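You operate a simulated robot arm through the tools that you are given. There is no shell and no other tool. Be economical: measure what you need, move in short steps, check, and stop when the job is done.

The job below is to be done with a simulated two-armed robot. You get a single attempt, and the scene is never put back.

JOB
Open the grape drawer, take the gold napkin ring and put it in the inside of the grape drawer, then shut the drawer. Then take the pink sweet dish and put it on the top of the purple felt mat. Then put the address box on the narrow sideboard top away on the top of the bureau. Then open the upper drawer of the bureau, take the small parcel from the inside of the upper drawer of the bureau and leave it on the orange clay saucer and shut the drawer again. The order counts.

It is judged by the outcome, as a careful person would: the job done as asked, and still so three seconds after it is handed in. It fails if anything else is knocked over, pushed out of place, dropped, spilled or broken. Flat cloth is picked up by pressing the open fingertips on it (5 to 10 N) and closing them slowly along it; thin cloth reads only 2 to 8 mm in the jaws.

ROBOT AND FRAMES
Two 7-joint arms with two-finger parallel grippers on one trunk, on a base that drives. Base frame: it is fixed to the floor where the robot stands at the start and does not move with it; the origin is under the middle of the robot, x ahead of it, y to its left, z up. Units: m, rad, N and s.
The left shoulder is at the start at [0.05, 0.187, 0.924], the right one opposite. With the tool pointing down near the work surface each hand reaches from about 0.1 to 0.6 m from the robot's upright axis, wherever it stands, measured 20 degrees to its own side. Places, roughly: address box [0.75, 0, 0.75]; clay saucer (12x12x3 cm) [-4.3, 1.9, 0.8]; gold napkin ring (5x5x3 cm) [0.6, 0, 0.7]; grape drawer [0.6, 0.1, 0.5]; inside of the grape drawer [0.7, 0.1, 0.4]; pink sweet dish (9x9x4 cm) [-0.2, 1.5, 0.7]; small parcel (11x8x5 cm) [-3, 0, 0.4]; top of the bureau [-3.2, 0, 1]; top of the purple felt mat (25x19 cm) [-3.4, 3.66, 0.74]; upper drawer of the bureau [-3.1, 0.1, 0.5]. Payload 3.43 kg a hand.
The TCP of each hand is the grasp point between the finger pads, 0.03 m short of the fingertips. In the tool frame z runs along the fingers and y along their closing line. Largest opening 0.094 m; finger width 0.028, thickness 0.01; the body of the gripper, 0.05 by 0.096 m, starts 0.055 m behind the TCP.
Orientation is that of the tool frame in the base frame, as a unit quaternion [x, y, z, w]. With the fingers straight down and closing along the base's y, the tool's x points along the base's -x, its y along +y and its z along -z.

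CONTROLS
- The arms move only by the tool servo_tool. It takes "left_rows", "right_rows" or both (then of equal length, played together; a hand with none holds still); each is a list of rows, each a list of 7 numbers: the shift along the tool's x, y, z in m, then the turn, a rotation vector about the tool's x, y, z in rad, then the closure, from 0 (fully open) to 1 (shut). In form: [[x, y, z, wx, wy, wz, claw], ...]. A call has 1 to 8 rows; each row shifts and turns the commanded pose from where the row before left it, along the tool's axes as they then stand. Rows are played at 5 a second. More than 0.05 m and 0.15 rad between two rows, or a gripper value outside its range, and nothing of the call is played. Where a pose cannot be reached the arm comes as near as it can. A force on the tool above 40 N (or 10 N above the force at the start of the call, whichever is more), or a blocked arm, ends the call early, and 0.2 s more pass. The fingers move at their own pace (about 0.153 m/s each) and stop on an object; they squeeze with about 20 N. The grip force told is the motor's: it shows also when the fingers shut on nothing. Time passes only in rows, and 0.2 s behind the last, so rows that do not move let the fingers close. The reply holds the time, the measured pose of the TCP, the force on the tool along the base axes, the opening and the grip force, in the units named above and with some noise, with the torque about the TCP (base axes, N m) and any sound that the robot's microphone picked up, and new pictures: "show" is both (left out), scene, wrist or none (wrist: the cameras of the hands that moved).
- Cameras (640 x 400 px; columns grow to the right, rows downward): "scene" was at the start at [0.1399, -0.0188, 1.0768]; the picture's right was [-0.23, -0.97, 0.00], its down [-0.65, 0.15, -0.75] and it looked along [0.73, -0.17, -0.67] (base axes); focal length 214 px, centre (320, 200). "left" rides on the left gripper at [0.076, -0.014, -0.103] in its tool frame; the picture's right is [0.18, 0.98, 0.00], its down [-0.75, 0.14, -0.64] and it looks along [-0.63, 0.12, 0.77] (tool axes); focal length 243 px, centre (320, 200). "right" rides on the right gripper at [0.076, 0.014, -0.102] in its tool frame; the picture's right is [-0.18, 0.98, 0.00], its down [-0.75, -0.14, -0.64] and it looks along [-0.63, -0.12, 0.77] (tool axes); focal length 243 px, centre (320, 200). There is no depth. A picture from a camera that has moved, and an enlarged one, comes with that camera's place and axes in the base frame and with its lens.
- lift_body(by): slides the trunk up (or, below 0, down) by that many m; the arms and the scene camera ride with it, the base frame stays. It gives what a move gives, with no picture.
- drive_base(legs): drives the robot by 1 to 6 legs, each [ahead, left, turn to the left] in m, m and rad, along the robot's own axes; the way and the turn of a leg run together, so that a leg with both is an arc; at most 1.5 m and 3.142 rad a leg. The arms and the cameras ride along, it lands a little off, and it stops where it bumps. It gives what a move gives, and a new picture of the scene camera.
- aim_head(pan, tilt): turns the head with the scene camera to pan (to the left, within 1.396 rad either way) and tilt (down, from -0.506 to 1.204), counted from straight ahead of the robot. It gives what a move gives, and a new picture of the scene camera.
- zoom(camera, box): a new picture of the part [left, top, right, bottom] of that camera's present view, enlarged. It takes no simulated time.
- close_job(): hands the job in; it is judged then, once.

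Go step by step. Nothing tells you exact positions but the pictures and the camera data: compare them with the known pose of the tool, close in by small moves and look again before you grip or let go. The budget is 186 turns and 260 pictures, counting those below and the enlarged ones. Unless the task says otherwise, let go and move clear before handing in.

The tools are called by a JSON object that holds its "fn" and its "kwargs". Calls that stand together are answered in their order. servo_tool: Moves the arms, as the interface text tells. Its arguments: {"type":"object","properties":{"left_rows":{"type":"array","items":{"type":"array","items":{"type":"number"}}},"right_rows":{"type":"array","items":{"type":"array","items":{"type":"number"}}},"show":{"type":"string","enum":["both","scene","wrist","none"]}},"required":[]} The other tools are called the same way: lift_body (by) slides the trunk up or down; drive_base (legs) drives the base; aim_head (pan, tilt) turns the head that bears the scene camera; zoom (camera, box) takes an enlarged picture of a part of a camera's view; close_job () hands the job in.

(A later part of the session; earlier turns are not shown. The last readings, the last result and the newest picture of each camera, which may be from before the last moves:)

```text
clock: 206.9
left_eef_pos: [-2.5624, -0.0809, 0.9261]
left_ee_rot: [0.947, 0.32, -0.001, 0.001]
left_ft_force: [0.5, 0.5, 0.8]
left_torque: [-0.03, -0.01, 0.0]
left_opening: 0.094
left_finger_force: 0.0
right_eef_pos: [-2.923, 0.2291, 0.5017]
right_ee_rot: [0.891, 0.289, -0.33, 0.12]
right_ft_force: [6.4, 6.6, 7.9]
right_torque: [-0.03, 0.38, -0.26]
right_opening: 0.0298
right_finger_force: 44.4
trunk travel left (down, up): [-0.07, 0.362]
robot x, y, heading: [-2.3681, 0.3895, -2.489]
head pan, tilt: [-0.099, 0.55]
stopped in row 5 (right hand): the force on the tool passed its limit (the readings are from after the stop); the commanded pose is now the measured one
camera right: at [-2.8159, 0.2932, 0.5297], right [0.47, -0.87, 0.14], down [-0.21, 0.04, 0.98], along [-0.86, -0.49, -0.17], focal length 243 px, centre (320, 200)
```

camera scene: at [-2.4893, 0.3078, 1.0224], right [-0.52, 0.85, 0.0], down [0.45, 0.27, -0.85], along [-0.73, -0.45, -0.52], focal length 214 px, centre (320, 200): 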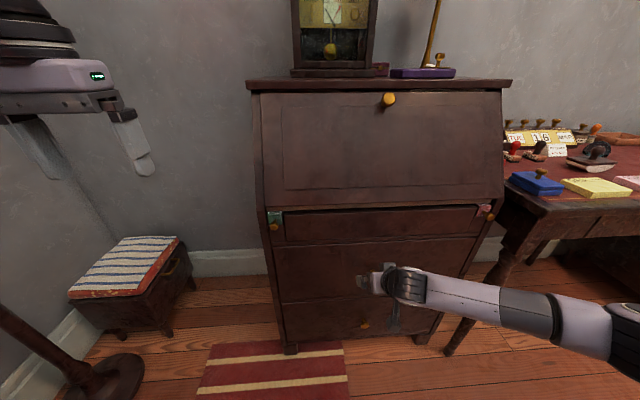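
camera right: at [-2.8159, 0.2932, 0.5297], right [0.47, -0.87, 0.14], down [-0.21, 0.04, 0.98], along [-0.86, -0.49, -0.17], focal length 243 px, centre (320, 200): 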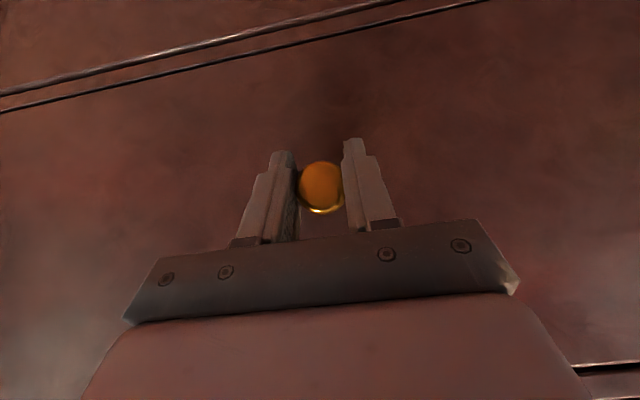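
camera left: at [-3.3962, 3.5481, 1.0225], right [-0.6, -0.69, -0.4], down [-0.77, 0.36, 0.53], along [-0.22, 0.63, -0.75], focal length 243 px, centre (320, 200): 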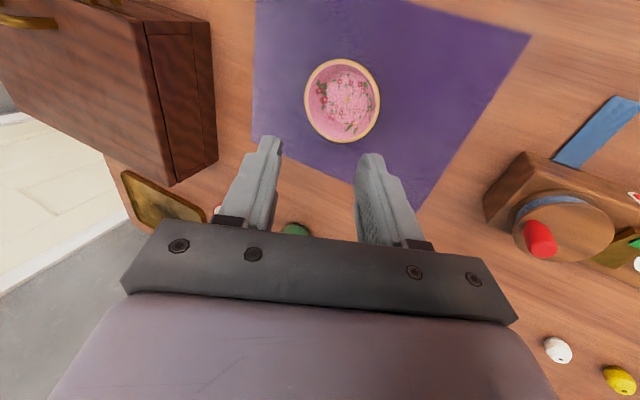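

Knob gripped. Pull the drawer by backing the base.

{"fn": "drive_base", "kwargs": {"legs": [[-0.22, 0, 0]]}}

```text
clock: 208.6
left_eef_pos: [-2.3898, 0.0509, 0.9242]
left_ee_rot: [0.947, 0.32, -0.001, 0.001]
left_ft_force: [-0.3, 0.1, 0.1]
left_torque: [0.02, 0.03, 0.03]
left_opening: 0.0941
left_finger_force: 0.1
right_eef_pos: [-2.7455, 0.3574, 0.5012]
right_ee_rot: [0.89, 0.292, -0.327, 0.125]
right_ft_force: [15.4, -20.3, 7.6]
right_torque: [0.8, -0.87, 0.33]
right_opening: 0.0294
right_finger_force: 44.8
trunk travel left (down, up): [-0.07, 0.362]
robot x, y, heading: [-2.1917, 0.5224, -2.494]
head pan, tilt: [-0.099, 0.55]
camera scene: at [-2.3151, 0.4391, 1.0225], right [-0.52, 0.85, 0.0], down [0.44, 0.27, -0.85], along [-0.73, -0.45, -0.52], focal length 214 px, centre (320, 200)
```

scene: 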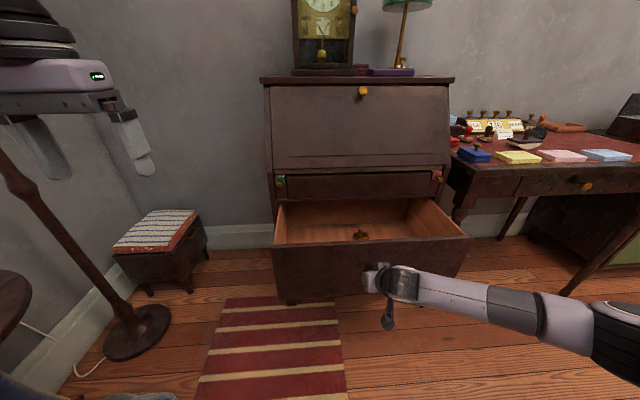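

Drawer is open ~22 cm. Release, lift clear and look in.

{"fn": "servo_tool", "kwargs": {"right_rows": [[0, 0, 0, 0, 0, 0, 0], [0, 0, 0, 0, 0, 0, 0], [0.015, 0, -0.02, 0, 0, 0, 0], [-0.026, 0, -0.03, 0, 0, 0, 0], [-0.026, 0, -0.03, 0, 0, 0, 0], [-0.026, 0, -0.03, 0, 0, 0, 0], [-0.026, 0, -0.03, 0, 0, 0, 0], [-0.026, 0, -0.03, 0, 0, 0, 0]], "show": "none"}}

{"fn": "servo_tool", "kwargs": {"right_rows": [[-0.026, 0, -0.03, 0, 0.144, 0, 0], [0, 0, 0, 0, 0.144, 0, 0], [0, 0, 0, 0, 0.144, 0, 0], [0, 0, 0, 0, 0.144, 0, 0], [0, 0, 0, 0, 0.12, 0, 0], [0, 0, 0, 0, 0, 0, 0]], "show": "both"}}

{"fn": "zoom", "kwargs": {"camera": "scene", "box": [250, 170, 490, 310]}}

```text
clock: 210.3
left_eef_pos: [-2.3904, 0.0496, 0.9254]
left_ee_rot: [0.948, 0.319, -0.001, 0.001]
left_ft_force: [-0.9, -0.4, -0.5]
left_torque: [0.0, -0.04, 0.01]
left_opening: 0.0941
left_finger_force: 0.0
right_eef_pos: [-2.7293, 0.3779, 0.7052]
right_ee_rot: [0.889, 0.293, -0.328, 0.126]
right_ft_force: [-0.5, 0.5, 0.3]
right_torque: [0.02, -0.03, 0.01]
right_opening: 0.0939
right_finger_force: 0.1
trunk travel left (down, up): [-0.07, 0.362]
robot x, y, heading: [-2.1914, 0.5237, -2.492]
head pan, tilt: [-0.099, 0.55]
```

```text
clock: 211.8
left_eef_pos: [-2.3912, 0.0499, 0.9247]
left_ee_rot: [0.948, 0.319, 0.0, 0.001]
left_ft_force: [0.2, 1.4, 0.5]
left_torque: [-0.02, -0.03, 0.0]
left_opening: 0.0939
left_finger_force: 0.0
right_eef_pos: [-2.7305, 0.3794, 0.743]
right_ee_rot: [0.948, 0.318, -0.004, 0.02]
right_ft_force: [0.7, 0.2, -0.3]
right_torque: [-0.02, 0.05, 0.02]
right_opening: 0.0937
right_finger_force: 0.1
trunk travel left (down, up): [-0.07, 0.362]
robot x, y, heading: [-2.1905, 0.5223, -2.495]
head pan, tilt: [-0.099, 0.55]
camera scene: at [-2.3158, 0.4395, 1.0224], right [-0.52, 0.85, 0.0], down [0.45, 0.27, -0.85], along [-0.73, -0.45, -0.52], focal length 214 px, centre (320, 200)
camera right: at [-2.6638, 0.4169, 0.8467], right [0.45, -0.89, 0.04], down [-0.69, -0.32, 0.65], along [-0.57, -0.32, -0.76], focal length 243 px, centre (320, 200)
```

scene: 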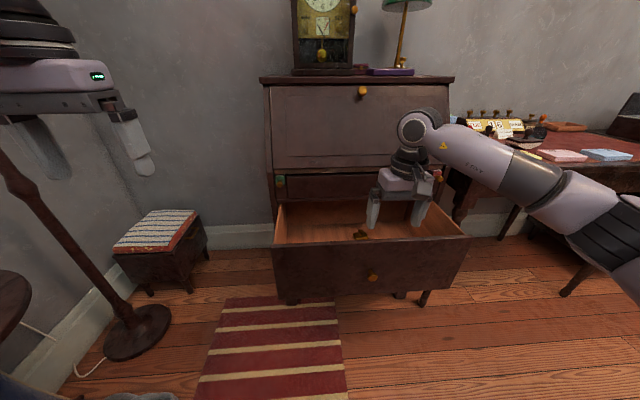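
right: 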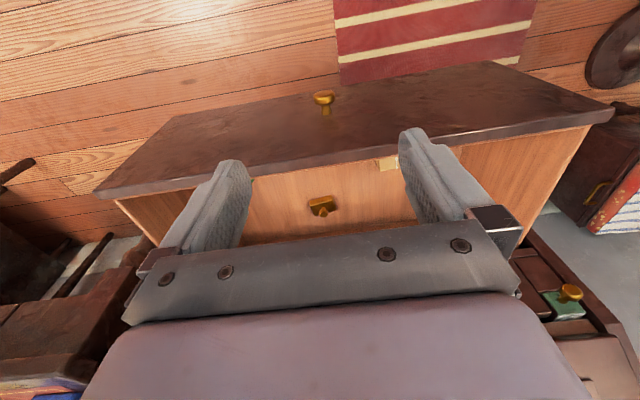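

```text
2.67 times, centred on (370, 240) of scene
camera zoom: at [-2.3158, 0.4395, 1.0224], right [-0.52, 0.85, 0.0], down [0.45, 0.27, -0.85], along [-0.73, -0.45, -0.52], focal length 572 px, centre (187, 93)
```

zoom: 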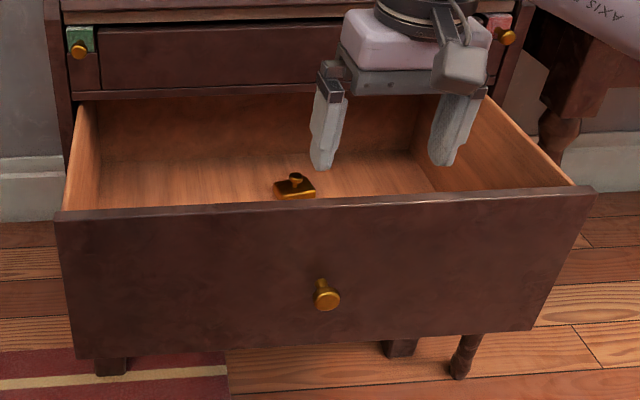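

There's a gold item and a pale thing near the drawer front. Raise the trunk for a better look inside.

{"fn": "lift_body", "kwargs": {"by": 0.2}}

{"fn": "servo_tool", "kwargs": {"right_rows": [[0.0, -0.04, 0, 0, 0, 0, 0], [0.0, -0.04, 0, 0, 0, 0, 0]], "show": "wrist"}}

{"fn": "aim_head", "kwargs": {"pan": -0.1, "tilt": 0.8}}

```text
clock: 213.9
left_eef_pos: [-2.391, 0.0501, 1.1244]
left_ee_rot: [0.947, 0.32, 0.001, 0.0]
left_ft_force: [-0.3, -0.3, -0.1]
left_torque: [0.04, -0.02, 0.02]
left_opening: 0.0942
left_finger_force: 0.0
right_eef_pos: [-2.7309, 0.3783, 0.9452]
right_ee_rot: [0.948, 0.318, -0.003, 0.019]
right_ft_force: [0.1, -0.7, -0.1]
right_torque: [0.01, -0.05, -0.02]
right_opening: 0.0939
right_finger_force: 0.1
trunk travel left (down, up): [-0.27, 0.162]
robot x, y, heading: [-2.1917, 0.5231, -2.496]
head pan, tilt: [-0.099, 0.55]
```

```text
clock: 214.5
left_eef_pos: [-2.3905, 0.0499, 1.1248]
left_ee_rot: [0.948, 0.319, -0.001, 0.001]
left_ft_force: [-0.7, 0.0, 0.3]
left_torque: [0.0, 0.01, 0.01]
left_opening: 0.0937
left_finger_force: 0.0
right_eef_pos: [-2.7785, 0.4418, 0.9427]
right_ee_rot: [0.948, 0.318, -0.005, 0.019]
right_ft_force: [0.7, 0.2, 0.0]
right_torque: [-0.02, -0.02, -0.04]
right_opening: 0.0939
right_finger_force: 0.0
trunk travel left (down, up): [-0.27, 0.162]
robot x, y, heading: [-2.1909, 0.5215, -2.493]
head pan, tilt: [-0.099, 0.55]
camera right: at [-2.7112, 0.4807, 1.0442], right [0.45, -0.89, 0.04], down [-0.69, -0.32, 0.65], along [-0.57, -0.32, -0.76], focal length 243 px, centre (320, 200)
```

right: 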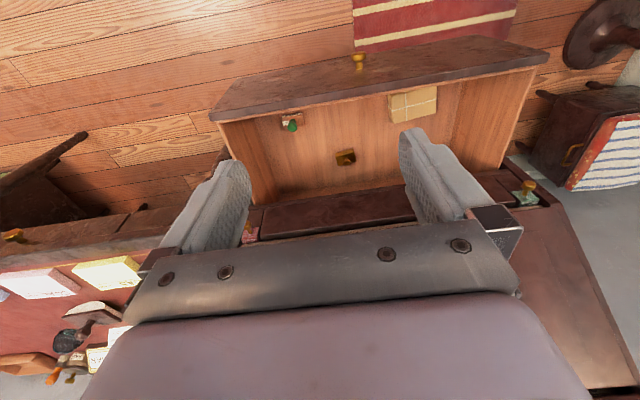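

```text
clock: 215.3
left_eef_pos: [-2.391, 0.051, 1.1243]
left_ee_rot: [0.948, 0.319, -0.001, 0.0]
left_ft_force: [0.8, 0.2, -0.6]
left_torque: [0.03, 0.0, -0.04]
left_opening: 0.0938
left_finger_force: 0.0
right_eef_pos: [-2.7768, 0.4422, 0.9438]
right_ee_rot: [0.948, 0.318, -0.004, 0.02]
right_ft_force: [0.0, 0.4, 0.1]
right_torque: [0.03, 0.01, -0.02]
right_opening: 0.0941
right_finger_force: 0.1
trunk travel left (down, up): [-0.27, 0.162]
robot x, y, heading: [-2.1938, 0.5265, -2.494]
head pan, tilt: [-0.099, 0.799]
camera scene: at [-2.308, 0.4443, 1.201], right [-0.52, 0.85, 0.0], down [0.61, 0.37, -0.7], along [-0.59, -0.36, -0.72], focal length 214 px, centre (320, 200)
```

scene: 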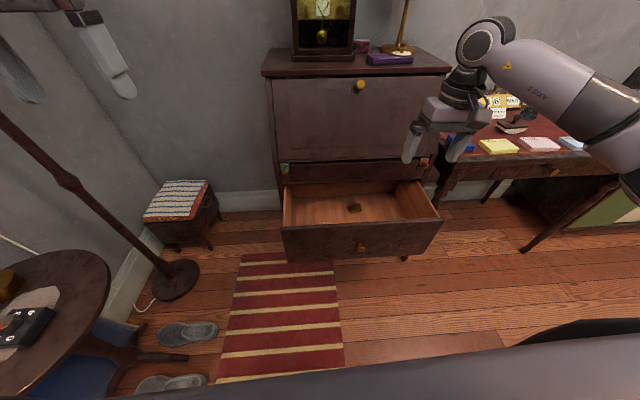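

{"fn": "zoom", "kwargs": {"camera": "right", "box": [220, 50, 560, 220]}}

```text
1.88 times, centred on (390, 135) of right
camera zoom: at [-2.7108, 0.4801, 1.0443], right [0.45, -0.89, 0.04], down [-0.69, -0.32, 0.65], along [-0.57, -0.32, -0.76], focal length 457 px, centre (188, 322)
```

zoom: 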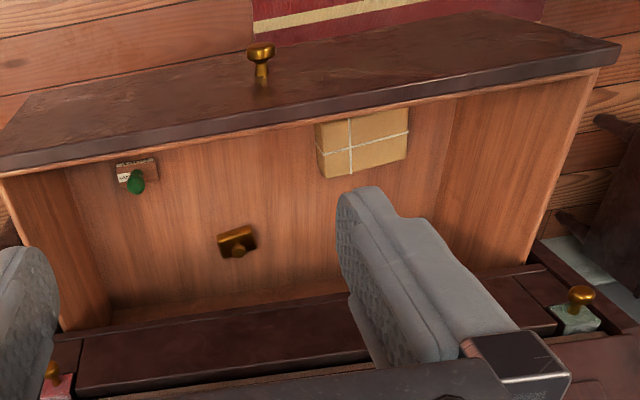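

The parcel (tied, pale) lies near the drawer's front-left at about (-2.785, 0.145), top z≈0.42, short side across the depth. I'll shift the base, then turn the hand 89° so the fingers span its 8 cm side.

{"fn": "drive_base", "kwargs": {"legs": [[0.15, 0.1, 0]]}}

{"fn": "servo_tool", "kwargs": {"right_rows": [[0, 0, 0, 0.0355, 0.02, 0, 0], [0, 0, 0, 0, 0, 0.149, 0], [0, 0, 0, 0, 0, 0.149, 0], [0, 0, 0, 0, 0, 0.149, 0], [0, 0, 0, 0, 0, 0.149, 0], [0, 0, 0, 0, 0, 0.149, 0], [0, 0, 0, 0, 0, 0.149, 0], [0, 0, 0, 0, 0, 0.149, 0]], "show": "none"}}

{"fn": "servo_tool", "kwargs": {"right_rows": [[0, 0, 0, 0, 0, 0.149, 0], [0, 0, 0, 0, 0, 0.149, 0], [0, 0, 0, 0, 0, 0.149, 0], [0.033, 0, 0, 0, 0, 0.05, 0], [0.033, 0, 0, 0, 0, 0, 0], [0.033, 0, 0, 0, 0, 0, 0], [0.033, 0, 0, 0, 0, 0, 0], [0, 0, 0, 0, 0, 0, 0]], "show": "both"}}

```text
clock: 216.8
left_eef_pos: [-2.4481, -0.1221, 1.1249]
left_ee_rot: [0.947, 0.321, -0.001, 0.0]
left_ft_force: [0.5, -0.7, 0.0]
left_torque: [0.03, 0.04, 0.0]
left_opening: 0.0939
left_finger_force: 0.1
right_eef_pos: [-2.8357, 0.269, 0.942]
right_ee_rot: [0.947, 0.32, -0.004, 0.019]
right_ft_force: [-1.1, 0.8, 0.4]
right_torque: [0.02, -0.02, -0.01]
right_opening: 0.0939
right_finger_force: 0.0
trunk travel left (down, up): [-0.27, 0.162]
robot x, y, heading: [-2.2486, 0.3493, -2.488]
head pan, tilt: [-0.099, 0.799]
camera scene: at [-2.3662, 0.2727, 1.2009], right [-0.53, 0.85, 0.0], down [0.61, 0.38, -0.7], along [-0.59, -0.37, -0.72], focal length 214 px, centre (320, 200)
```

scene: 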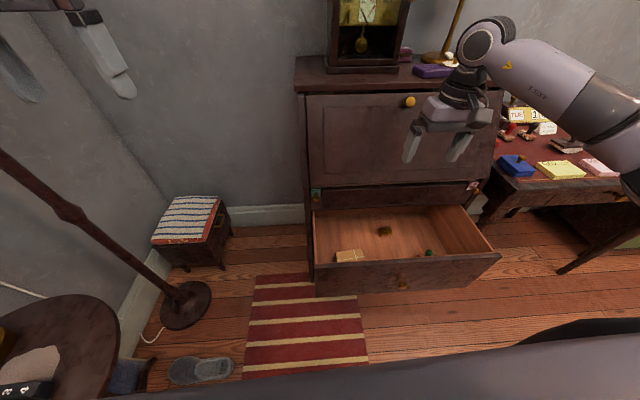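

```text
clock: 218.6
left_eef_pos: [-2.4459, -0.1207, 1.1252]
left_ee_rot: [0.947, 0.321, -0.001, -0.001]
left_ft_force: [-0.5, -0.4, -0.4]
left_torque: [0.0, 0.0, -0.04]
left_opening: 0.0939
left_finger_force: 0.0
right_eef_pos: [-2.8347, 0.2696, 0.9426]
right_ee_rot: [0.981, -0.196, 0.0, 0.0]
right_ft_force: [0.7, 0.2, 0.0]
right_torque: [0.01, 0.0, 0.01]
right_opening: 0.0939
right_finger_force: 0.1
trunk travel left (down, up): [-0.27, 0.162]
robot x, y, heading: [-2.2515, 0.3524, -2.487]
head pan, tilt: [-0.099, 0.799]
```

```text
clock: 220.4
left_eef_pos: [-2.4473, -0.1209, 1.1239]
left_ee_rot: [0.947, 0.322, -0.001, 0.0]
left_ft_force: [-0.2, 0.1, -1.1]
left_torque: [0.0, -0.01, -0.03]
left_opening: 0.094
left_finger_force: 0.0
right_eef_pos: [-2.7525, 0.1685, 0.9435]
right_ee_rot: [0.903, -0.43, -0.001, 0.0]
right_ft_force: [-0.2, 0.1, 0.4]
right_torque: [-0.03, 0.0, -0.04]
right_opening: 0.0941
right_finger_force: 0.0
trunk travel left (down, up): [-0.27, 0.162]
robot x, y, heading: [-2.25, 0.3479, -2.489]
head pan, tilt: [-0.099, 0.799]
camera scene: at [-2.3661, 0.2731, 1.201], right [-0.53, 0.85, 0.0], down [0.61, 0.38, -0.7], along [-0.59, -0.37, -0.72], focal length 214 px, centre (320, 200)
camera right: at [-2.7162, 0.0997, 1.0462], right [-0.88, -0.48, 0.0], down [-0.36, 0.67, 0.64], along [-0.31, 0.57, -0.77], focal length 243 px, centre (320, 200)
```

scene: 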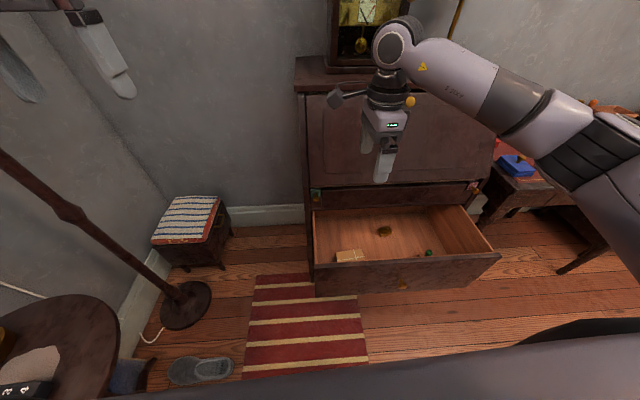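
right: 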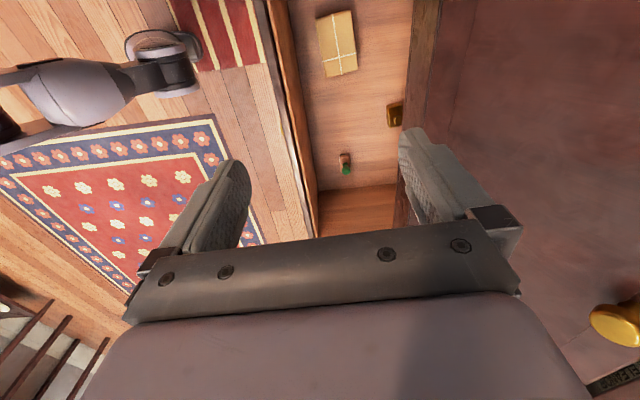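

Hand orientation matches the parcel. Moving over it and descending part way.

{"fn": "servo_tool", "kwargs": {"right_rows": [[-0.0022, 0.0048, 0.047, 0, 0, 0, 0], [-0.0022, 0.0048, 0.047, 0, 0, 0, 0], [-0.0022, 0.0048, 0.047, 0, 0, 0, 0], [-0.0022, 0.0048, 0.047, 0, 0, 0, 0], [-0.0022, 0.0048, 0.047, 0, 0, 0, 0], [-0.0022, 0.0048, 0.047, 0, 0, 0, 0], [-0.0022, 0.0048, 0.047, 0, 0, 0, 0], [0, 0, 0, 0, 0, 0, 0]], "show": "both"}}

```text
clock: 222.2
left_eef_pos: [-2.4477, -0.1209, 1.1254]
left_ee_rot: [0.947, 0.322, -0.001, 0.0]
left_ft_force: [-0.2, 0.8, 0.8]
left_torque: [0.02, 0.01, 0.05]
left_opening: 0.0937
left_finger_force: 0.1
right_eef_pos: [-2.7876, 0.1606, 0.6123]
right_ee_rot: [0.903, -0.43, -0.001, -0.001]
right_ft_force: [-0.6, -0.2, 0.3]
right_torque: [-0.03, 0.01, -0.01]
right_opening: 0.094
right_finger_force: 0.0
trunk travel left (down, up): [-0.27, 0.162]
robot x, y, heading: [-2.2511, 0.3519, -2.49]
head pan, tilt: [-0.099, 0.799]
camera scene: at [-2.3661, 0.2731, 1.201], right [-0.53, 0.85, 0.0], down [0.61, 0.38, -0.7], along [-0.59, -0.37, -0.72], focal length 214 px, centre (320, 200)
camera right: at [-2.7527, 0.092, 0.715], right [-0.88, -0.48, 0.0], down [-0.36, 0.67, 0.64], along [-0.31, 0.57, -0.77], focal length 243 px, centre (320, 200)
```

scene: 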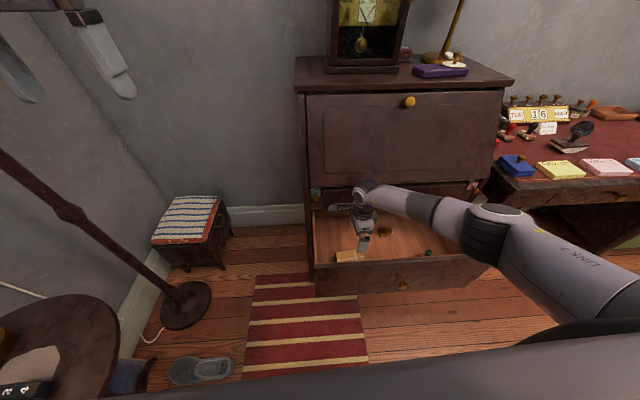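
right: 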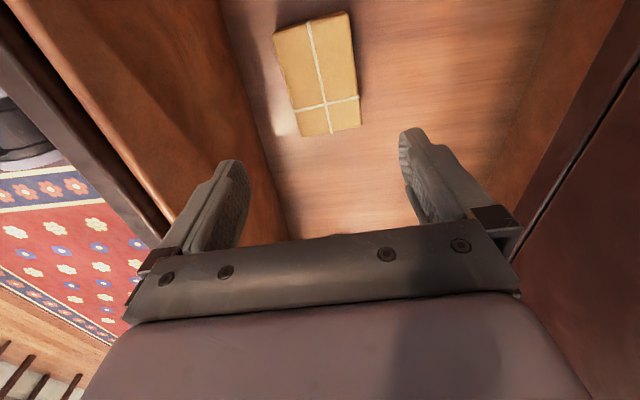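

Alignment is within 3 mm. Descend until the tips are just above the parcel, then check.

{"fn": "servo_tool", "kwargs": {"right_rows": [[0, 0.003, 0.045, 0, 0, 0, 0], [0, 0, 0.045, 0, 0, 0, 0], [0, 0, 0.045, 0, 0, 0, 0], [0, 0, 0.008, 0, 0, 0, 0], [0, 0, 0, 0, 0, 0, 0]], "show": "wrist"}}

```text
clock: 223.4
left_eef_pos: [-2.4478, -0.1213, 1.1251]
left_ee_rot: [0.947, 0.322, 0.0, 0.001]
left_ft_force: [0.4, -0.9, 0.4]
left_torque: [0.05, 0.01, 0.0]
left_opening: 0.0941
left_finger_force: 0.1
right_eef_pos: [-2.7755, 0.1714, 0.5277]
right_ee_rot: [0.902, -0.431, -0.001, 0.0]
right_ft_force: [0.0, -0.1, -1.1]
right_torque: [-0.02, 0.02, -0.01]
right_opening: 0.0938
right_finger_force: 0.1
right hand out of reach, approached as far as the arm can: row 2, 3, 4
trunk travel left (down, up): [-0.27, 0.162]
robot x, y, heading: [-2.2524, 0.3486, -2.494]
head pan, tilt: [-0.099, 0.799]
camera right: at [-2.7397, 0.1035, 0.6302], right [-0.88, -0.48, 0.0], down [-0.36, 0.67, 0.64], along [-0.31, 0.57, -0.77], focal length 243 px, centre (320, 200)
```

right: 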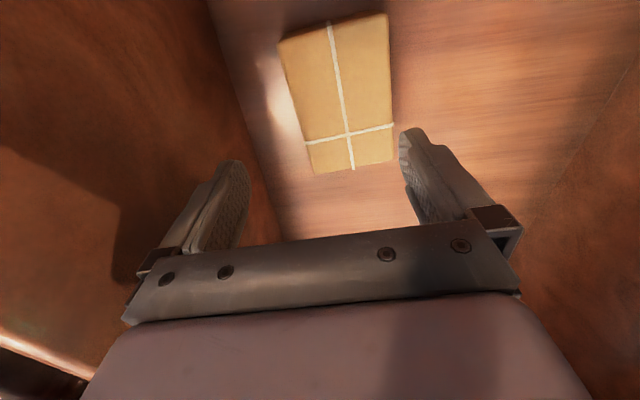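

Arm at its reach; raise the hand 8 cm, then lower the trunk 13 cm.

{"fn": "servo_tool", "kwargs": {"right_rows": [[0, 0, -0.04, 0, 0, 0, 0], [0, 0, -0.045, 0, 0, 0, 0], [0, 0, 0, 0, 0, 0, 0]], "show": "none"}}

{"fn": "lift_body", "kwargs": {"by": -0.12}}

{"fn": "zoom", "kwargs": {"camera": "right", "box": [0, 0, 640, 400]}}

```text
clock: 224.2
left_eef_pos: [-2.4472, -0.1206, 1.125]
left_ee_rot: [0.947, 0.321, 0.0, 0.001]
left_ft_force: [0.4, 0.1, 0.4]
left_torque: [0.0, 0.0, -0.01]
left_opening: 0.0943
left_finger_force: 0.1
right_eef_pos: [-2.7742, 0.17, 0.6131]
right_ee_rot: [0.903, -0.431, -0.002, -0.001]
right_ft_force: [0.1, -0.2, -0.8]
right_torque: [0.0, -0.03, 0.03]
right_opening: 0.0939
right_finger_force: 0.0
trunk travel left (down, up): [-0.27, 0.162]
robot x, y, heading: [-2.2503, 0.3526, -2.489]
head pan, tilt: [-0.099, 0.799]
```

```text
clock: 225.7
left_eef_pos: [-2.4475, -0.1219, 1.0059]
left_ee_rot: [0.947, 0.321, -0.001, 0.001]
left_ft_force: [-0.9, 0.7, 0.9]
left_torque: [0.0, 0.03, -0.01]
left_opening: 0.0944
left_finger_force: 0.1
right_eef_pos: [-2.7746, 0.1685, 0.4927]
right_ee_rot: [0.902, -0.431, -0.001, -0.001]
right_ft_force: [-0.7, 0.4, 1.1]
right_torque: [-0.01, 0.01, 0.01]
right_opening: 0.0941
right_finger_force: 0.0
trunk travel left (down, up): [-0.15, 0.282]
robot x, y, heading: [-2.2482, 0.3542, -2.485]
head pan, tilt: [-0.099, 0.799]
```

```text
1.00 times, centred on (320, 200) of right
camera zoom: at [-2.7387, 0.1008, 0.5958], right [-0.88, -0.48, 0.0], down [-0.36, 0.67, 0.64], along [-0.31, 0.57, -0.77], focal length 243 px, centre (320, 200)
```

zoom: 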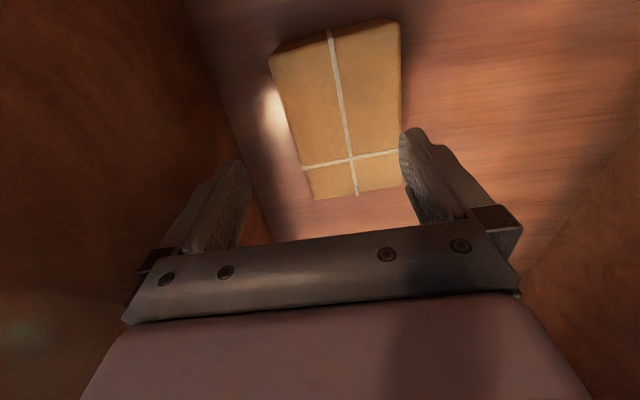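

{"fn": "servo_tool", "kwargs": {"right_rows": [[-0.004, 0.0195, 0, 0, 0, 0, 0], [0, 0, 0.03, 0, 0, 0, 0], [0, 0, 0, 0, 0, 0, 0]], "show": "both"}}

```text
clock: 226.5
left_eef_pos: [-2.4469, -0.1218, 1.0051]
left_ee_rot: [0.947, 0.322, 0.0, 0.0]
left_ft_force: [0.2, -0.8, 0.5]
left_torque: [-0.02, 0.01, -0.03]
left_opening: 0.0939
left_finger_force: 0.1
right_eef_pos: [-2.7903, 0.1614, 0.4638]
right_ee_rot: [0.903, -0.43, 0.0, 0.0]
right_ft_force: [-0.7, 0.1, -0.4]
right_torque: [-0.03, -0.03, 0.01]
right_opening: 0.0941
right_finger_force: 0.0
trunk travel left (down, up): [-0.15, 0.282]
robot x, y, heading: [-2.2534, 0.349, -2.489]
head pan, tilt: [-0.099, 0.799]
camera scene: at [-2.3661, 0.2731, 1.081], right [-0.53, 0.85, 0.0], down [0.61, 0.38, -0.7], along [-0.59, -0.37, -0.72], focal length 214 px, centre (320, 200)
camera right: at [-2.7556, 0.0926, 0.5656], right [-0.88, -0.48, 0.0], down [-0.36, 0.67, 0.64], along [-0.31, 0.57, -0.77], focal length 243 px, centre (320, 200)
```

scene: 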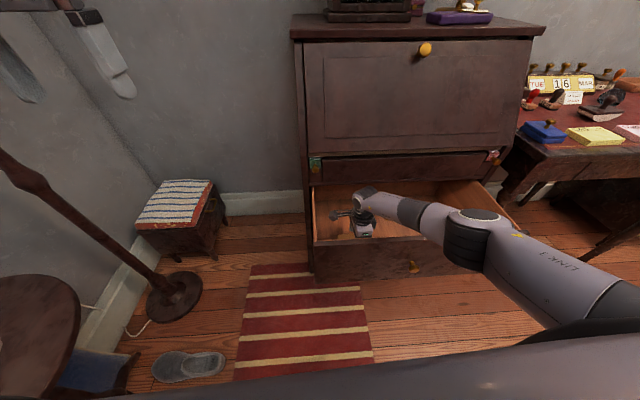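
right: 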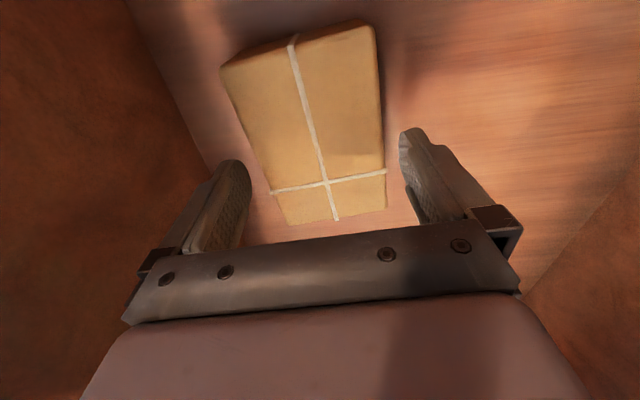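

Centred between the fingers. Descending gently around the parcel.

{"fn": "servo_tool", "kwargs": {"right_rows": [[-0.002, 0.001, 0.015, 0, 0, 0, 0], [0, 0, 0.015, 0, 0, 0, 0], [0, 0, 0.012, 0, 0, 0, 0], [0, 0, 0, 0, 0, 0, 0]], "show": "both"}}

```text
clock: 227.5
left_eef_pos: [-2.4454, -0.1195, 1.0063]
left_ee_rot: [0.947, 0.322, -0.001, 0.001]
left_ft_force: [0.8, 0.3, -0.5]
left_torque: [0.02, -0.03, -0.03]
left_opening: 0.0941
left_finger_force: 0.1
right_eef_pos: [-2.785, 0.1672, 0.4257]
right_ee_rot: [0.903, -0.429, -0.002, 0.002]
right_ft_force: [-1.9, -0.7, 28.8]
right_torque: [0.71, -1.27, 0.13]
right_opening: 0.0936
right_finger_force: 0.0
right hand out of reach, approached as far as the arm can: row 2, 3
trunk travel left (down, up): [-0.15, 0.282]
robot x, y, heading: [-2.2537, 0.3507, -2.489]
head pan, tilt: [-0.099, 0.799]
camera scene: at [-2.3643, 0.2737, 1.0818], right [-0.53, 0.85, 0.0], down [0.61, 0.38, -0.7], along [-0.59, -0.37, -0.72], focal length 214 px, centre (320, 200)
camera right: at [-2.7501, 0.0987, 0.5291], right [-0.88, -0.48, 0.01], down [-0.36, 0.68, 0.64], along [-0.31, 0.56, -0.77], focal length 243 px, centre (320, 200)
```

scene: 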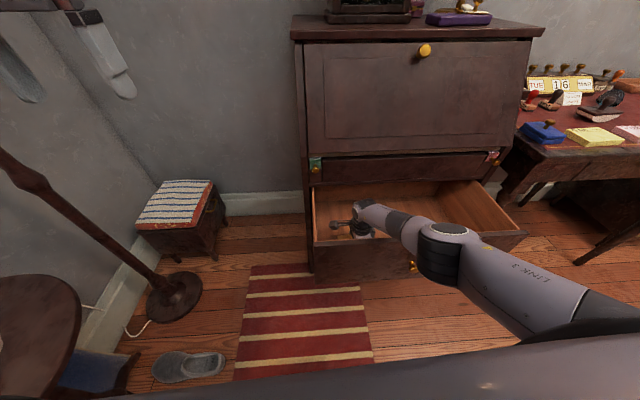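
right: 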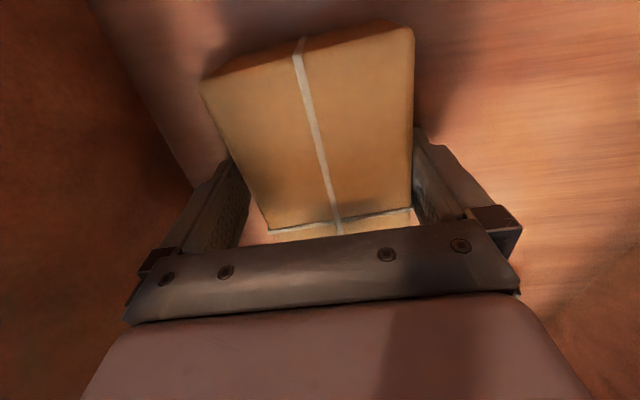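

A force shows on the near finger. Raise 1.2 cm and look closely.

{"fn": "servo_tool", "kwargs": {"right_rows": [[0, 0, -0.012, 0, 0, 0, 0], [0, 0, 0, 0, 0, 0, 0]], "show": "none"}}

{"fn": "zoom", "kwargs": {"camera": "right", "box": [140, 0, 540, 260]}}

{"fn": "zoom", "kwargs": {"camera": "scene", "box": [290, 160, 550, 310]}}

```text
clock: 228.1
left_eef_pos: [-2.4483, -0.122, 1.0055]
left_ee_rot: [0.947, 0.321, -0.001, 0.001]
left_ft_force: [-0.5, 0.4, -0.3]
left_torque: [-0.02, -0.01, -0.03]
left_opening: 0.0941
left_finger_force: 0.1
right_eef_pos: [-2.7831, 0.1698, 0.433]
right_ee_rot: [0.903, -0.43, -0.002, -0.001]
right_ft_force: [0.3, 0.4, 0.5]
right_torque: [0.02, 0.0, 0.0]
right_opening: 0.0941
right_finger_force: 0.0
trunk travel left (down, up): [-0.15, 0.282]
robot x, y, heading: [-2.2538, 0.3567, -2.489]
head pan, tilt: [-0.099, 0.799]
```

```text
1.54 times, centred on (340, 130) of right
camera zoom: at [-2.7496, 0.1003, 0.5361], right [-0.88, -0.48, 0.0], down [-0.36, 0.67, 0.64], along [-0.31, 0.57, -0.76], focal length 373 px, centre (289, 308)
```

zoom: 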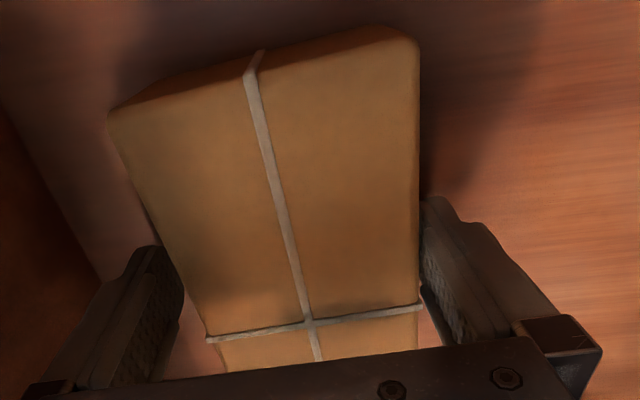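

```text
2.46 times, centred on (420, 235) of scene
camera zoom: at [-2.3661, 0.2731, 1.0808], right [-0.53, 0.85, 0.0], down [0.61, 0.38, -0.7], along [-0.59, -0.37, -0.72], focal length 528 px, centre (74, 114)
```

zoom: 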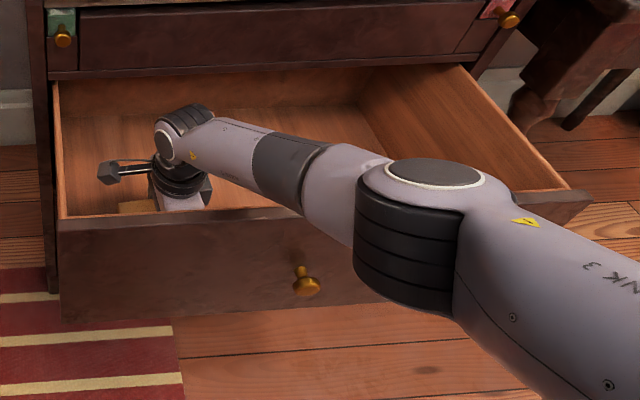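

The parcel is between the fingers. Closing.

{"fn": "servo_tool", "kwargs": {"right_rows": [[0.005, 0.003, 0, 0, 0, 0, 0], [0, 0, 0, 0, 0, 0, 0.15], [0, 0, 0, 0, 0, 0, 0.4], [0, 0, 0, 0, 0, 0, 1], [0, 0, 0, 0, 0, 0, 1]], "show": "wrist"}}

```text
clock: 229.3
left_eef_pos: [-2.4474, -0.1214, 1.0064]
left_ee_rot: [0.947, 0.322, -0.001, 0.0]
left_ft_force: [0.1, 0.1, 0.4]
left_torque: [0.02, 0.01, 0.01]
left_opening: 0.0941
left_finger_force: 0.1
right_eef_pos: [-2.7835, 0.1627, 0.4337]
right_ee_rot: [0.902, -0.431, -0.001, -0.001]
right_ft_force: [0.6, -0.9, 0.3]
right_torque: [-0.05, -0.03, 0.07]
right_opening: 0.0798
right_finger_force: 20.3
trunk travel left (down, up): [-0.15, 0.282]
robot x, y, heading: [-2.2488, 0.3539, -2.483]
head pan, tilt: [-0.099, 0.799]
camera right: at [-2.7489, 0.0941, 0.5366], right [-0.88, -0.48, 0.0], down [-0.36, 0.67, 0.64], along [-0.31, 0.57, -0.77], focal length 243 px, centre (320, 200)
```

right: 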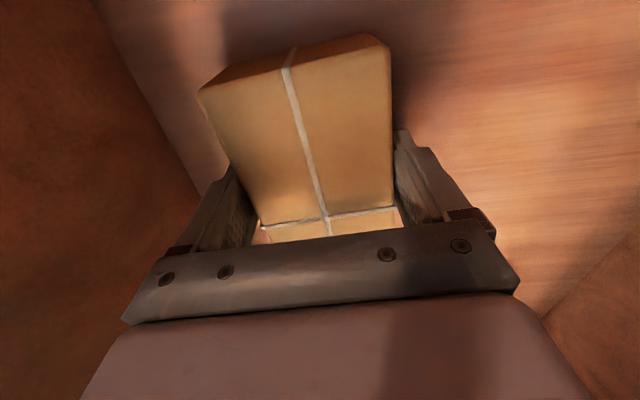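

Gripped at 8 cm. Lifting out.

{"fn": "servo_tool", "kwargs": {"right_rows": [[0, 0, -0.02, 0, 0, 0, 1], [0, 0, -0.035, 0, 0, 0, 1], [0, 0, -0.045, 0, 0, 0, 1], [0, 0, -0.045, 0, 0, 0, 1], [0, 0, -0.045, 0, 0, 0, 1], [0, 0, -0.045, 0, 0, 0, 1], [0, 0, -0.045, 0, 0, 0, 1], [0, 0, -0.03, 0, 0, 0, 1]], "show": "both"}}

```text
clock: 231.1
left_eef_pos: [-2.4469, -0.121, 1.0055]
left_ee_rot: [0.947, 0.321, -0.001, 0.001]
left_ft_force: [-0.2, -0.5, 0.3]
left_torque: [-0.01, 0.01, -0.01]
left_opening: 0.0939
left_finger_force: 0.1
right_eef_pos: [-2.7861, 0.163, 0.7427]
right_ee_rot: [0.903, -0.43, -0.001, 0.0]
right_ft_force: [0.1, -0.3, -2.4]
right_torque: [0.03, 0.0, 0.0]
right_opening: 0.0796
right_finger_force: 20.1
trunk travel left (down, up): [-0.15, 0.282]
robot x, y, heading: [-2.2537, 0.3487, -2.495]
head pan, tilt: [-0.099, 0.799]
camera scene: at [-2.3662, 0.273, 1.0809], right [-0.53, 0.85, 0.0], down [0.61, 0.38, -0.7], along [-0.59, -0.37, -0.72], focal length 214 px, centre (320, 200)
camera right: at [-2.7512, 0.0944, 0.8458], right [-0.88, -0.48, 0.0], down [-0.36, 0.67, 0.64], along [-0.31, 0.57, -0.77], focal length 243 px, centre (320, 200)
```

scene: 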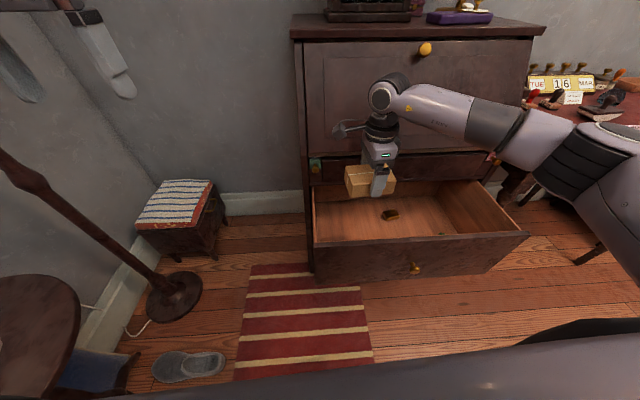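
right: 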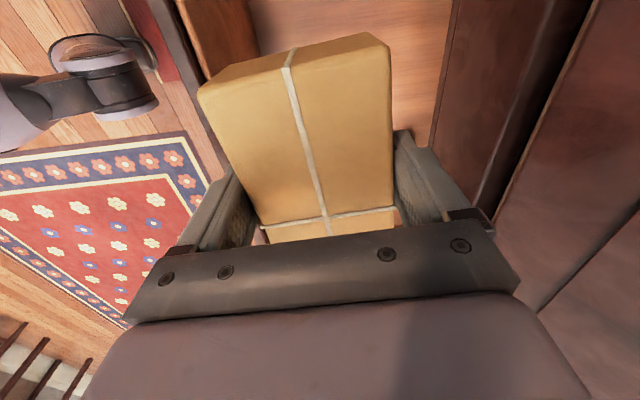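

Parcel is out. Backing away and moving along to the cabinet with the orange saucer.

{"fn": "drive_base", "kwargs": {"legs": [[-0.55, 0, 0], [0, -1.2, 0], [0, -1.0, 0]]}}

{"fn": "lift_body", "kwargs": {"by": 0.2}}

{"fn": "aim_head", "kwargs": {"pan": -0.2, "tilt": 0.5}}

```text
clock: 244.7
left_eef_pos: [-3.339, 1.9522, 1.0039]
left_ee_rot: [0.947, 0.322, -0.001, 0.001]
left_ft_force: [0.5, 0.1, -0.1]
left_torque: [-0.01, -0.03, 0.05]
left_opening: 0.0938
left_finger_force: 0.0
right_eef_pos: [-3.6774, 2.2361, 0.7432]
right_ee_rot: [0.902, -0.431, -0.001, 0.0]
right_ft_force: [-1.5, -0.6, -2.0]
right_torque: [0.04, 0.02, -0.04]
right_opening: 0.0793
right_finger_force: 20.1
trunk travel left (down, up): [-0.15, 0.282]
robot x, y, heading: [-3.1418, 2.4251, -2.49]
head pan, tilt: [-0.099, 0.799]
camera scene: at [-3.2581, 2.3468, 1.0809], right [-0.53, 0.85, 0.0], down [0.61, 0.38, -0.7], along [-0.59, -0.37, -0.72], focal length 214 px, centre (320, 200)
```

scene: 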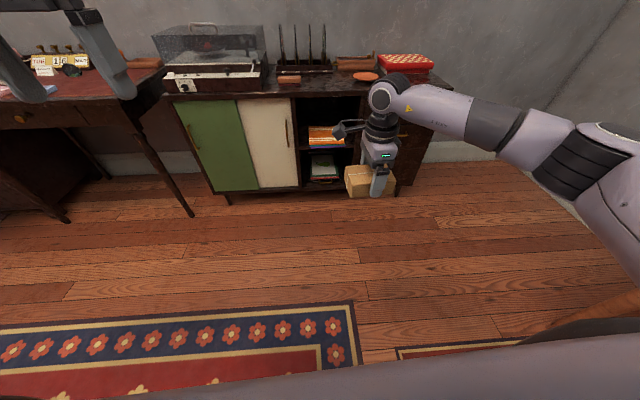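

```text
clock: 246.8
left_eef_pos: [-3.3393, 1.9529, 1.2059]
left_ee_rot: [0.947, 0.321, -0.001, 0.001]
left_ft_force: [0.1, -0.3, -0.2]
left_torque: [0.03, -0.04, 0.02]
left_opening: 0.0941
left_finger_force: 0.1
right_eef_pos: [-3.6774, 2.2358, 0.9417]
right_ee_rot: [0.903, -0.431, -0.001, 0.0]
right_ft_force: [-1.0, 0.2, -2.1]
right_torque: [0.0, 0.01, -0.02]
right_opening: 0.0794
right_finger_force: 20.0
trunk travel left (down, up): [-0.35, 0.082]
robot x, y, heading: [-3.1421, 2.4219, -2.486]
head pan, tilt: [-0.099, 0.799]
```

```text
clock: 247.6
left_eef_pos: [-3.3397, 1.953, 1.2041]
left_ee_rot: [0.947, 0.322, -0.001, 0.0]
left_ft_force: [0.5, 0.2, -0.1]
left_torque: [0.0, 0.01, 0.0]
left_opening: 0.0941
left_finger_force: 0.1
right_eef_pos: [-3.6775, 2.2364, 0.9428]
right_ee_rot: [0.902, -0.431, 0.0, -0.001]
right_ft_force: [0.6, 0.1, -2.6]
right_torque: [0.02, 0.04, 0.02]
right_opening: 0.0794
right_finger_force: 19.8
trunk travel left (down, up): [-0.35, 0.082]
robot x, y, heading: [-3.1397, 2.4258, -2.485]
head pan, tilt: [-0.201, 0.499]
camera scene: at [-3.2713, 2.3493, 1.3068], right [-0.44, 0.9, 0.0], down [0.43, 0.21, -0.88], along [-0.79, -0.38, -0.48], focal length 214 px, centre (320, 200)
```

scene: 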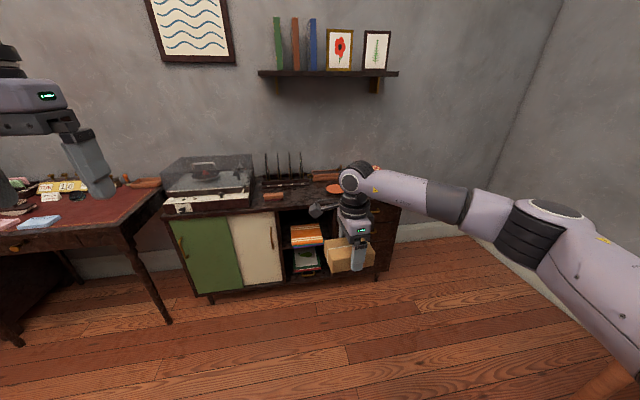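

Saucer is on the right part of the cabinet. Approach part way and look again.

{"fn": "drive_base", "kwargs": {"legs": [[0.45, -0.15, -0.01]]}}

{"fn": "aim_head", "kwargs": {"pan": -0.35, "tilt": 0.65}}

{"fn": "zoom", "kwargs": {"camera": "right", "box": [0, 0, 640, 400]}}

```text
clock: 250.5
left_eef_pos: [-3.7972, 1.8012, 1.2046]
left_ee_rot: [0.949, 0.316, 0.0, 0.001]
left_ft_force: [0.4, 0.4, -0.4]
left_torque: [0.01, -0.01, -0.02]
left_opening: 0.094
left_finger_force: 0.1
right_eef_pos: [-4.1324, 2.0894, 0.943]
right_ee_rot: [0.901, -0.435, -0.001, 0.0]
right_ft_force: [-0.3, 0.1, -3.1]
right_torque: [0.01, -0.03, 0.0]
right_opening: 0.0794
right_finger_force: 19.5
trunk travel left (down, up): [-0.35, 0.082]
robot x, y, heading: [-3.597, 2.2688, -2.501]
head pan, tilt: [-0.201, 0.499]
camera scene: at [-3.725, 2.1974, 1.3068], right [-0.43, 0.9, 0.0], down [0.43, 0.2, -0.88], along [-0.79, -0.38, -0.48], focal length 214 px, centre (320, 200)
```

scene: 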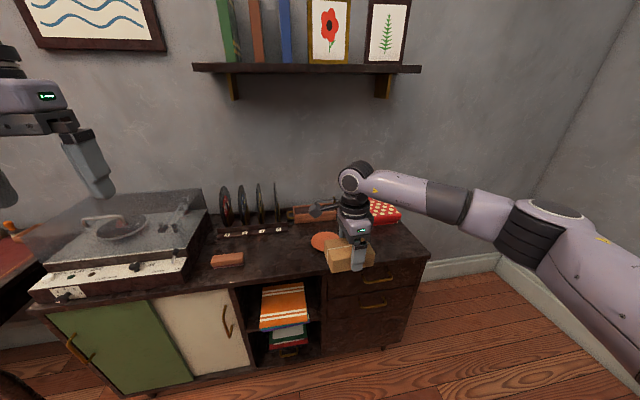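

```text
clock: 251.2
left_eef_pos: [-3.7959, 1.8017, 1.2058]
left_ee_rot: [0.949, 0.316, -0.001, 0.001]
left_ft_force: [-0.6, 0.5, 1.0]
left_torque: [-0.01, 0.02, 0.04]
left_opening: 0.0941
left_finger_force: 0.0
right_eef_pos: [-4.1327, 2.0895, 0.9421]
right_ee_rot: [0.9, -0.435, 0.0, 0.0]
right_ft_force: [-0.8, 0.5, -1.9]
right_torque: [0.01, 0.03, 0.0]
right_opening: 0.0792
right_finger_force: 19.9
trunk travel left (down, up): [-0.35, 0.082]
robot x, y, heading: [-3.5943, 2.2724, -2.5]
head pan, tilt: [-0.351, 0.649]
camera scene: at [-3.7255, 2.2115, 1.2936], right [-0.29, 0.96, 0.0], down [0.58, 0.17, -0.8], along [-0.76, -0.23, -0.6], focal length 214 px, centre (320, 200)
```

scene: 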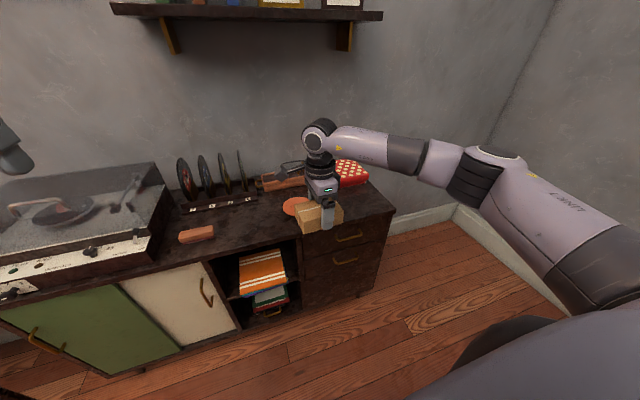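

```text
1.00 times, centred on (320, 200) of right
camera zoom: at [-4.0984, 2.0203, 1.0451], right [-0.88, -0.47, 0.0], down [-0.36, 0.68, 0.64], along [-0.3, 0.57, -0.77], focal length 243 px, centre (320, 200)
```

zoom: 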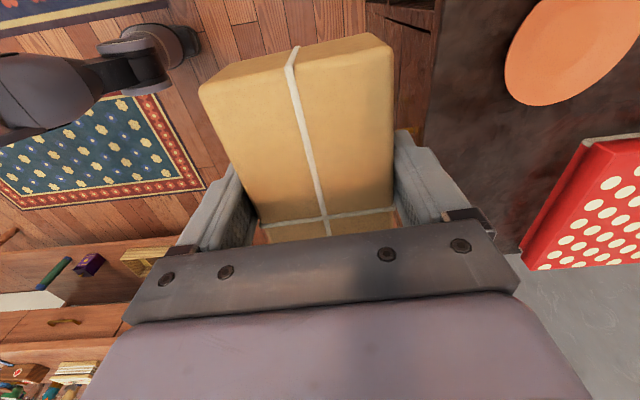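

Saucer centre ≈ (-4.358, 1.925), top ≈ 0.74; laterally I'm aligned. Drive forward 0.275 m.

{"fn": "drive_base", "kwargs": {"legs": [[0.275, 0, 0]]}}

{"fn": "zoom", "kwargs": {"camera": "right", "box": [0, 0, 640, 400]}}

```text
clock: 253.1
left_eef_pos: [-4.0201, 1.6353, 1.2051]
left_ee_rot: [0.949, 0.316, -0.001, 0.0]
left_ft_force: [0.1, 0.6, 0.4]
left_torque: [-0.01, 0.0, -0.01]
left_opening: 0.094
left_finger_force: 0.1
right_eef_pos: [-4.3565, 1.9206, 0.9408]
right_ee_rot: [0.901, -0.435, 0.0, 0.0]
right_ft_force: [-0.2, -0.3, -2.8]
right_torque: [0.02, 0.02, -0.01]
right_opening: 0.0792
right_finger_force: 19.9
trunk travel left (down, up): [-0.35, 0.082]
robot x, y, heading: [-3.8178, 2.1038, -2.497]
head pan, tilt: [-0.351, 0.649]
camera scene: at [-3.9488, 2.0441, 1.2934], right [-0.29, 0.96, 0.0], down [0.58, 0.17, -0.8], along [-0.76, -0.23, -0.61], focal length 214 px, centre (320, 200)
```

scene: 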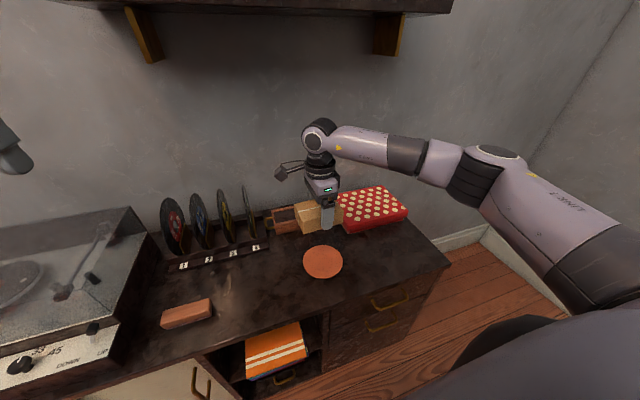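

```text
1.00 times, centred on (320, 200) of right
camera zoom: at [-4.3214, 1.8527, 1.0449], right [-0.88, -0.47, 0.0], down [-0.36, 0.68, 0.64], along [-0.3, 0.57, -0.77], focal length 243 px, centre (320, 200)
```

zoom: 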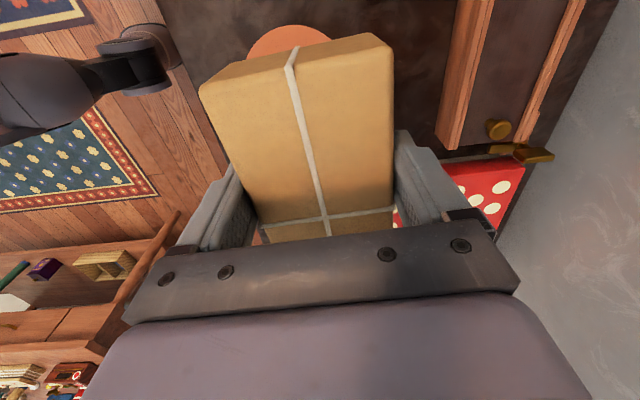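

Directly over the saucer (need ~1 cm back). Adjusting and lowering.

{"fn": "servo_tool", "kwargs": {"right_rows": [[-0.006, -0.012, 0.03, 0, 0, 0, 1], [0, 0, 0.04, 0, 0, 0, 1], [0, 0, 0.04, 0, 0, 0, 1], [0, 0, 0.015, 0, 0, 0, 1], [0, 0, 0, 0, 0, 0, 1]], "show": "both"}}

{"fn": "zoom", "kwargs": {"camera": "scene", "box": [240, 170, 440, 300]}}

```text
clock: 254.3
left_eef_pos: [-4.0195, 1.635, 1.2056]
left_ee_rot: [0.949, 0.316, -0.001, 0.0]
left_ft_force: [-0.1, 0.1, 0.2]
left_torque: [0.0, 0.0, 0.02]
left_opening: 0.0942
left_finger_force: 0.1
right_eef_pos: [-4.3492, 1.9335, 0.8172]
right_ee_rot: [0.901, -0.434, -0.001, -0.001]
right_ft_force: [-0.7, 0.6, -2.1]
right_torque: [0.01, -0.01, 0.02]
right_opening: 0.0794
right_finger_force: 20.1
trunk travel left (down, up): [-0.35, 0.082]
robot x, y, heading: [-3.8159, 2.1073, -2.495]
head pan, tilt: [-0.351, 0.649]
camera scene: at [-3.9484, 2.0445, 1.2935], right [-0.29, 0.96, 0.0], down [0.58, 0.17, -0.8], along [-0.76, -0.23, -0.6], focal length 214 px, centre (320, 200)
camera right: at [-4.3159, 1.8643, 0.9196], right [-0.88, -0.47, 0.0], down [-0.36, 0.68, 0.64], along [-0.3, 0.57, -0.77], focal length 243 px, centre (320, 200)
```

scene: 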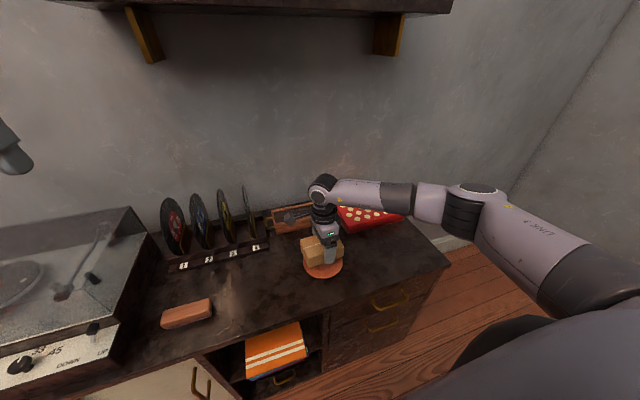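
right: 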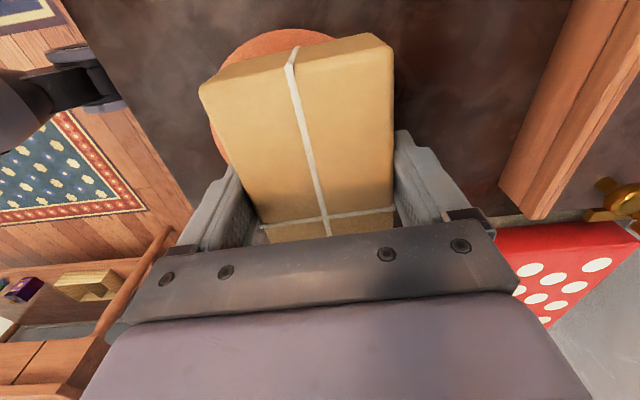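

```text
3.08 times, centred on (340, 235) of scene
camera zoom: at [-3.9484, 2.0445, 1.2935], right [-0.29, 0.96, 0.0], down [0.58, 0.17, -0.8], along [-0.76, -0.23, -0.6], focal length 660 px, centre (258, 92)
```

zoom: 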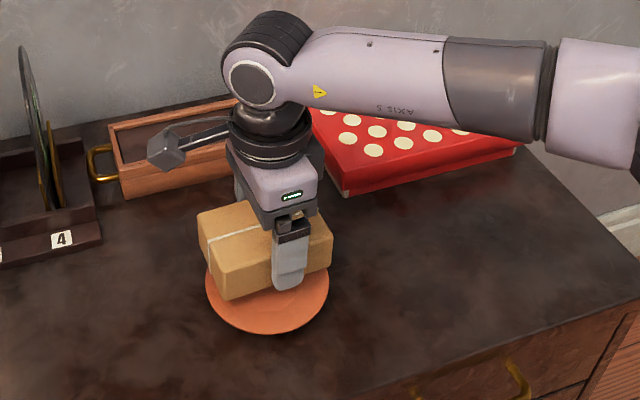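

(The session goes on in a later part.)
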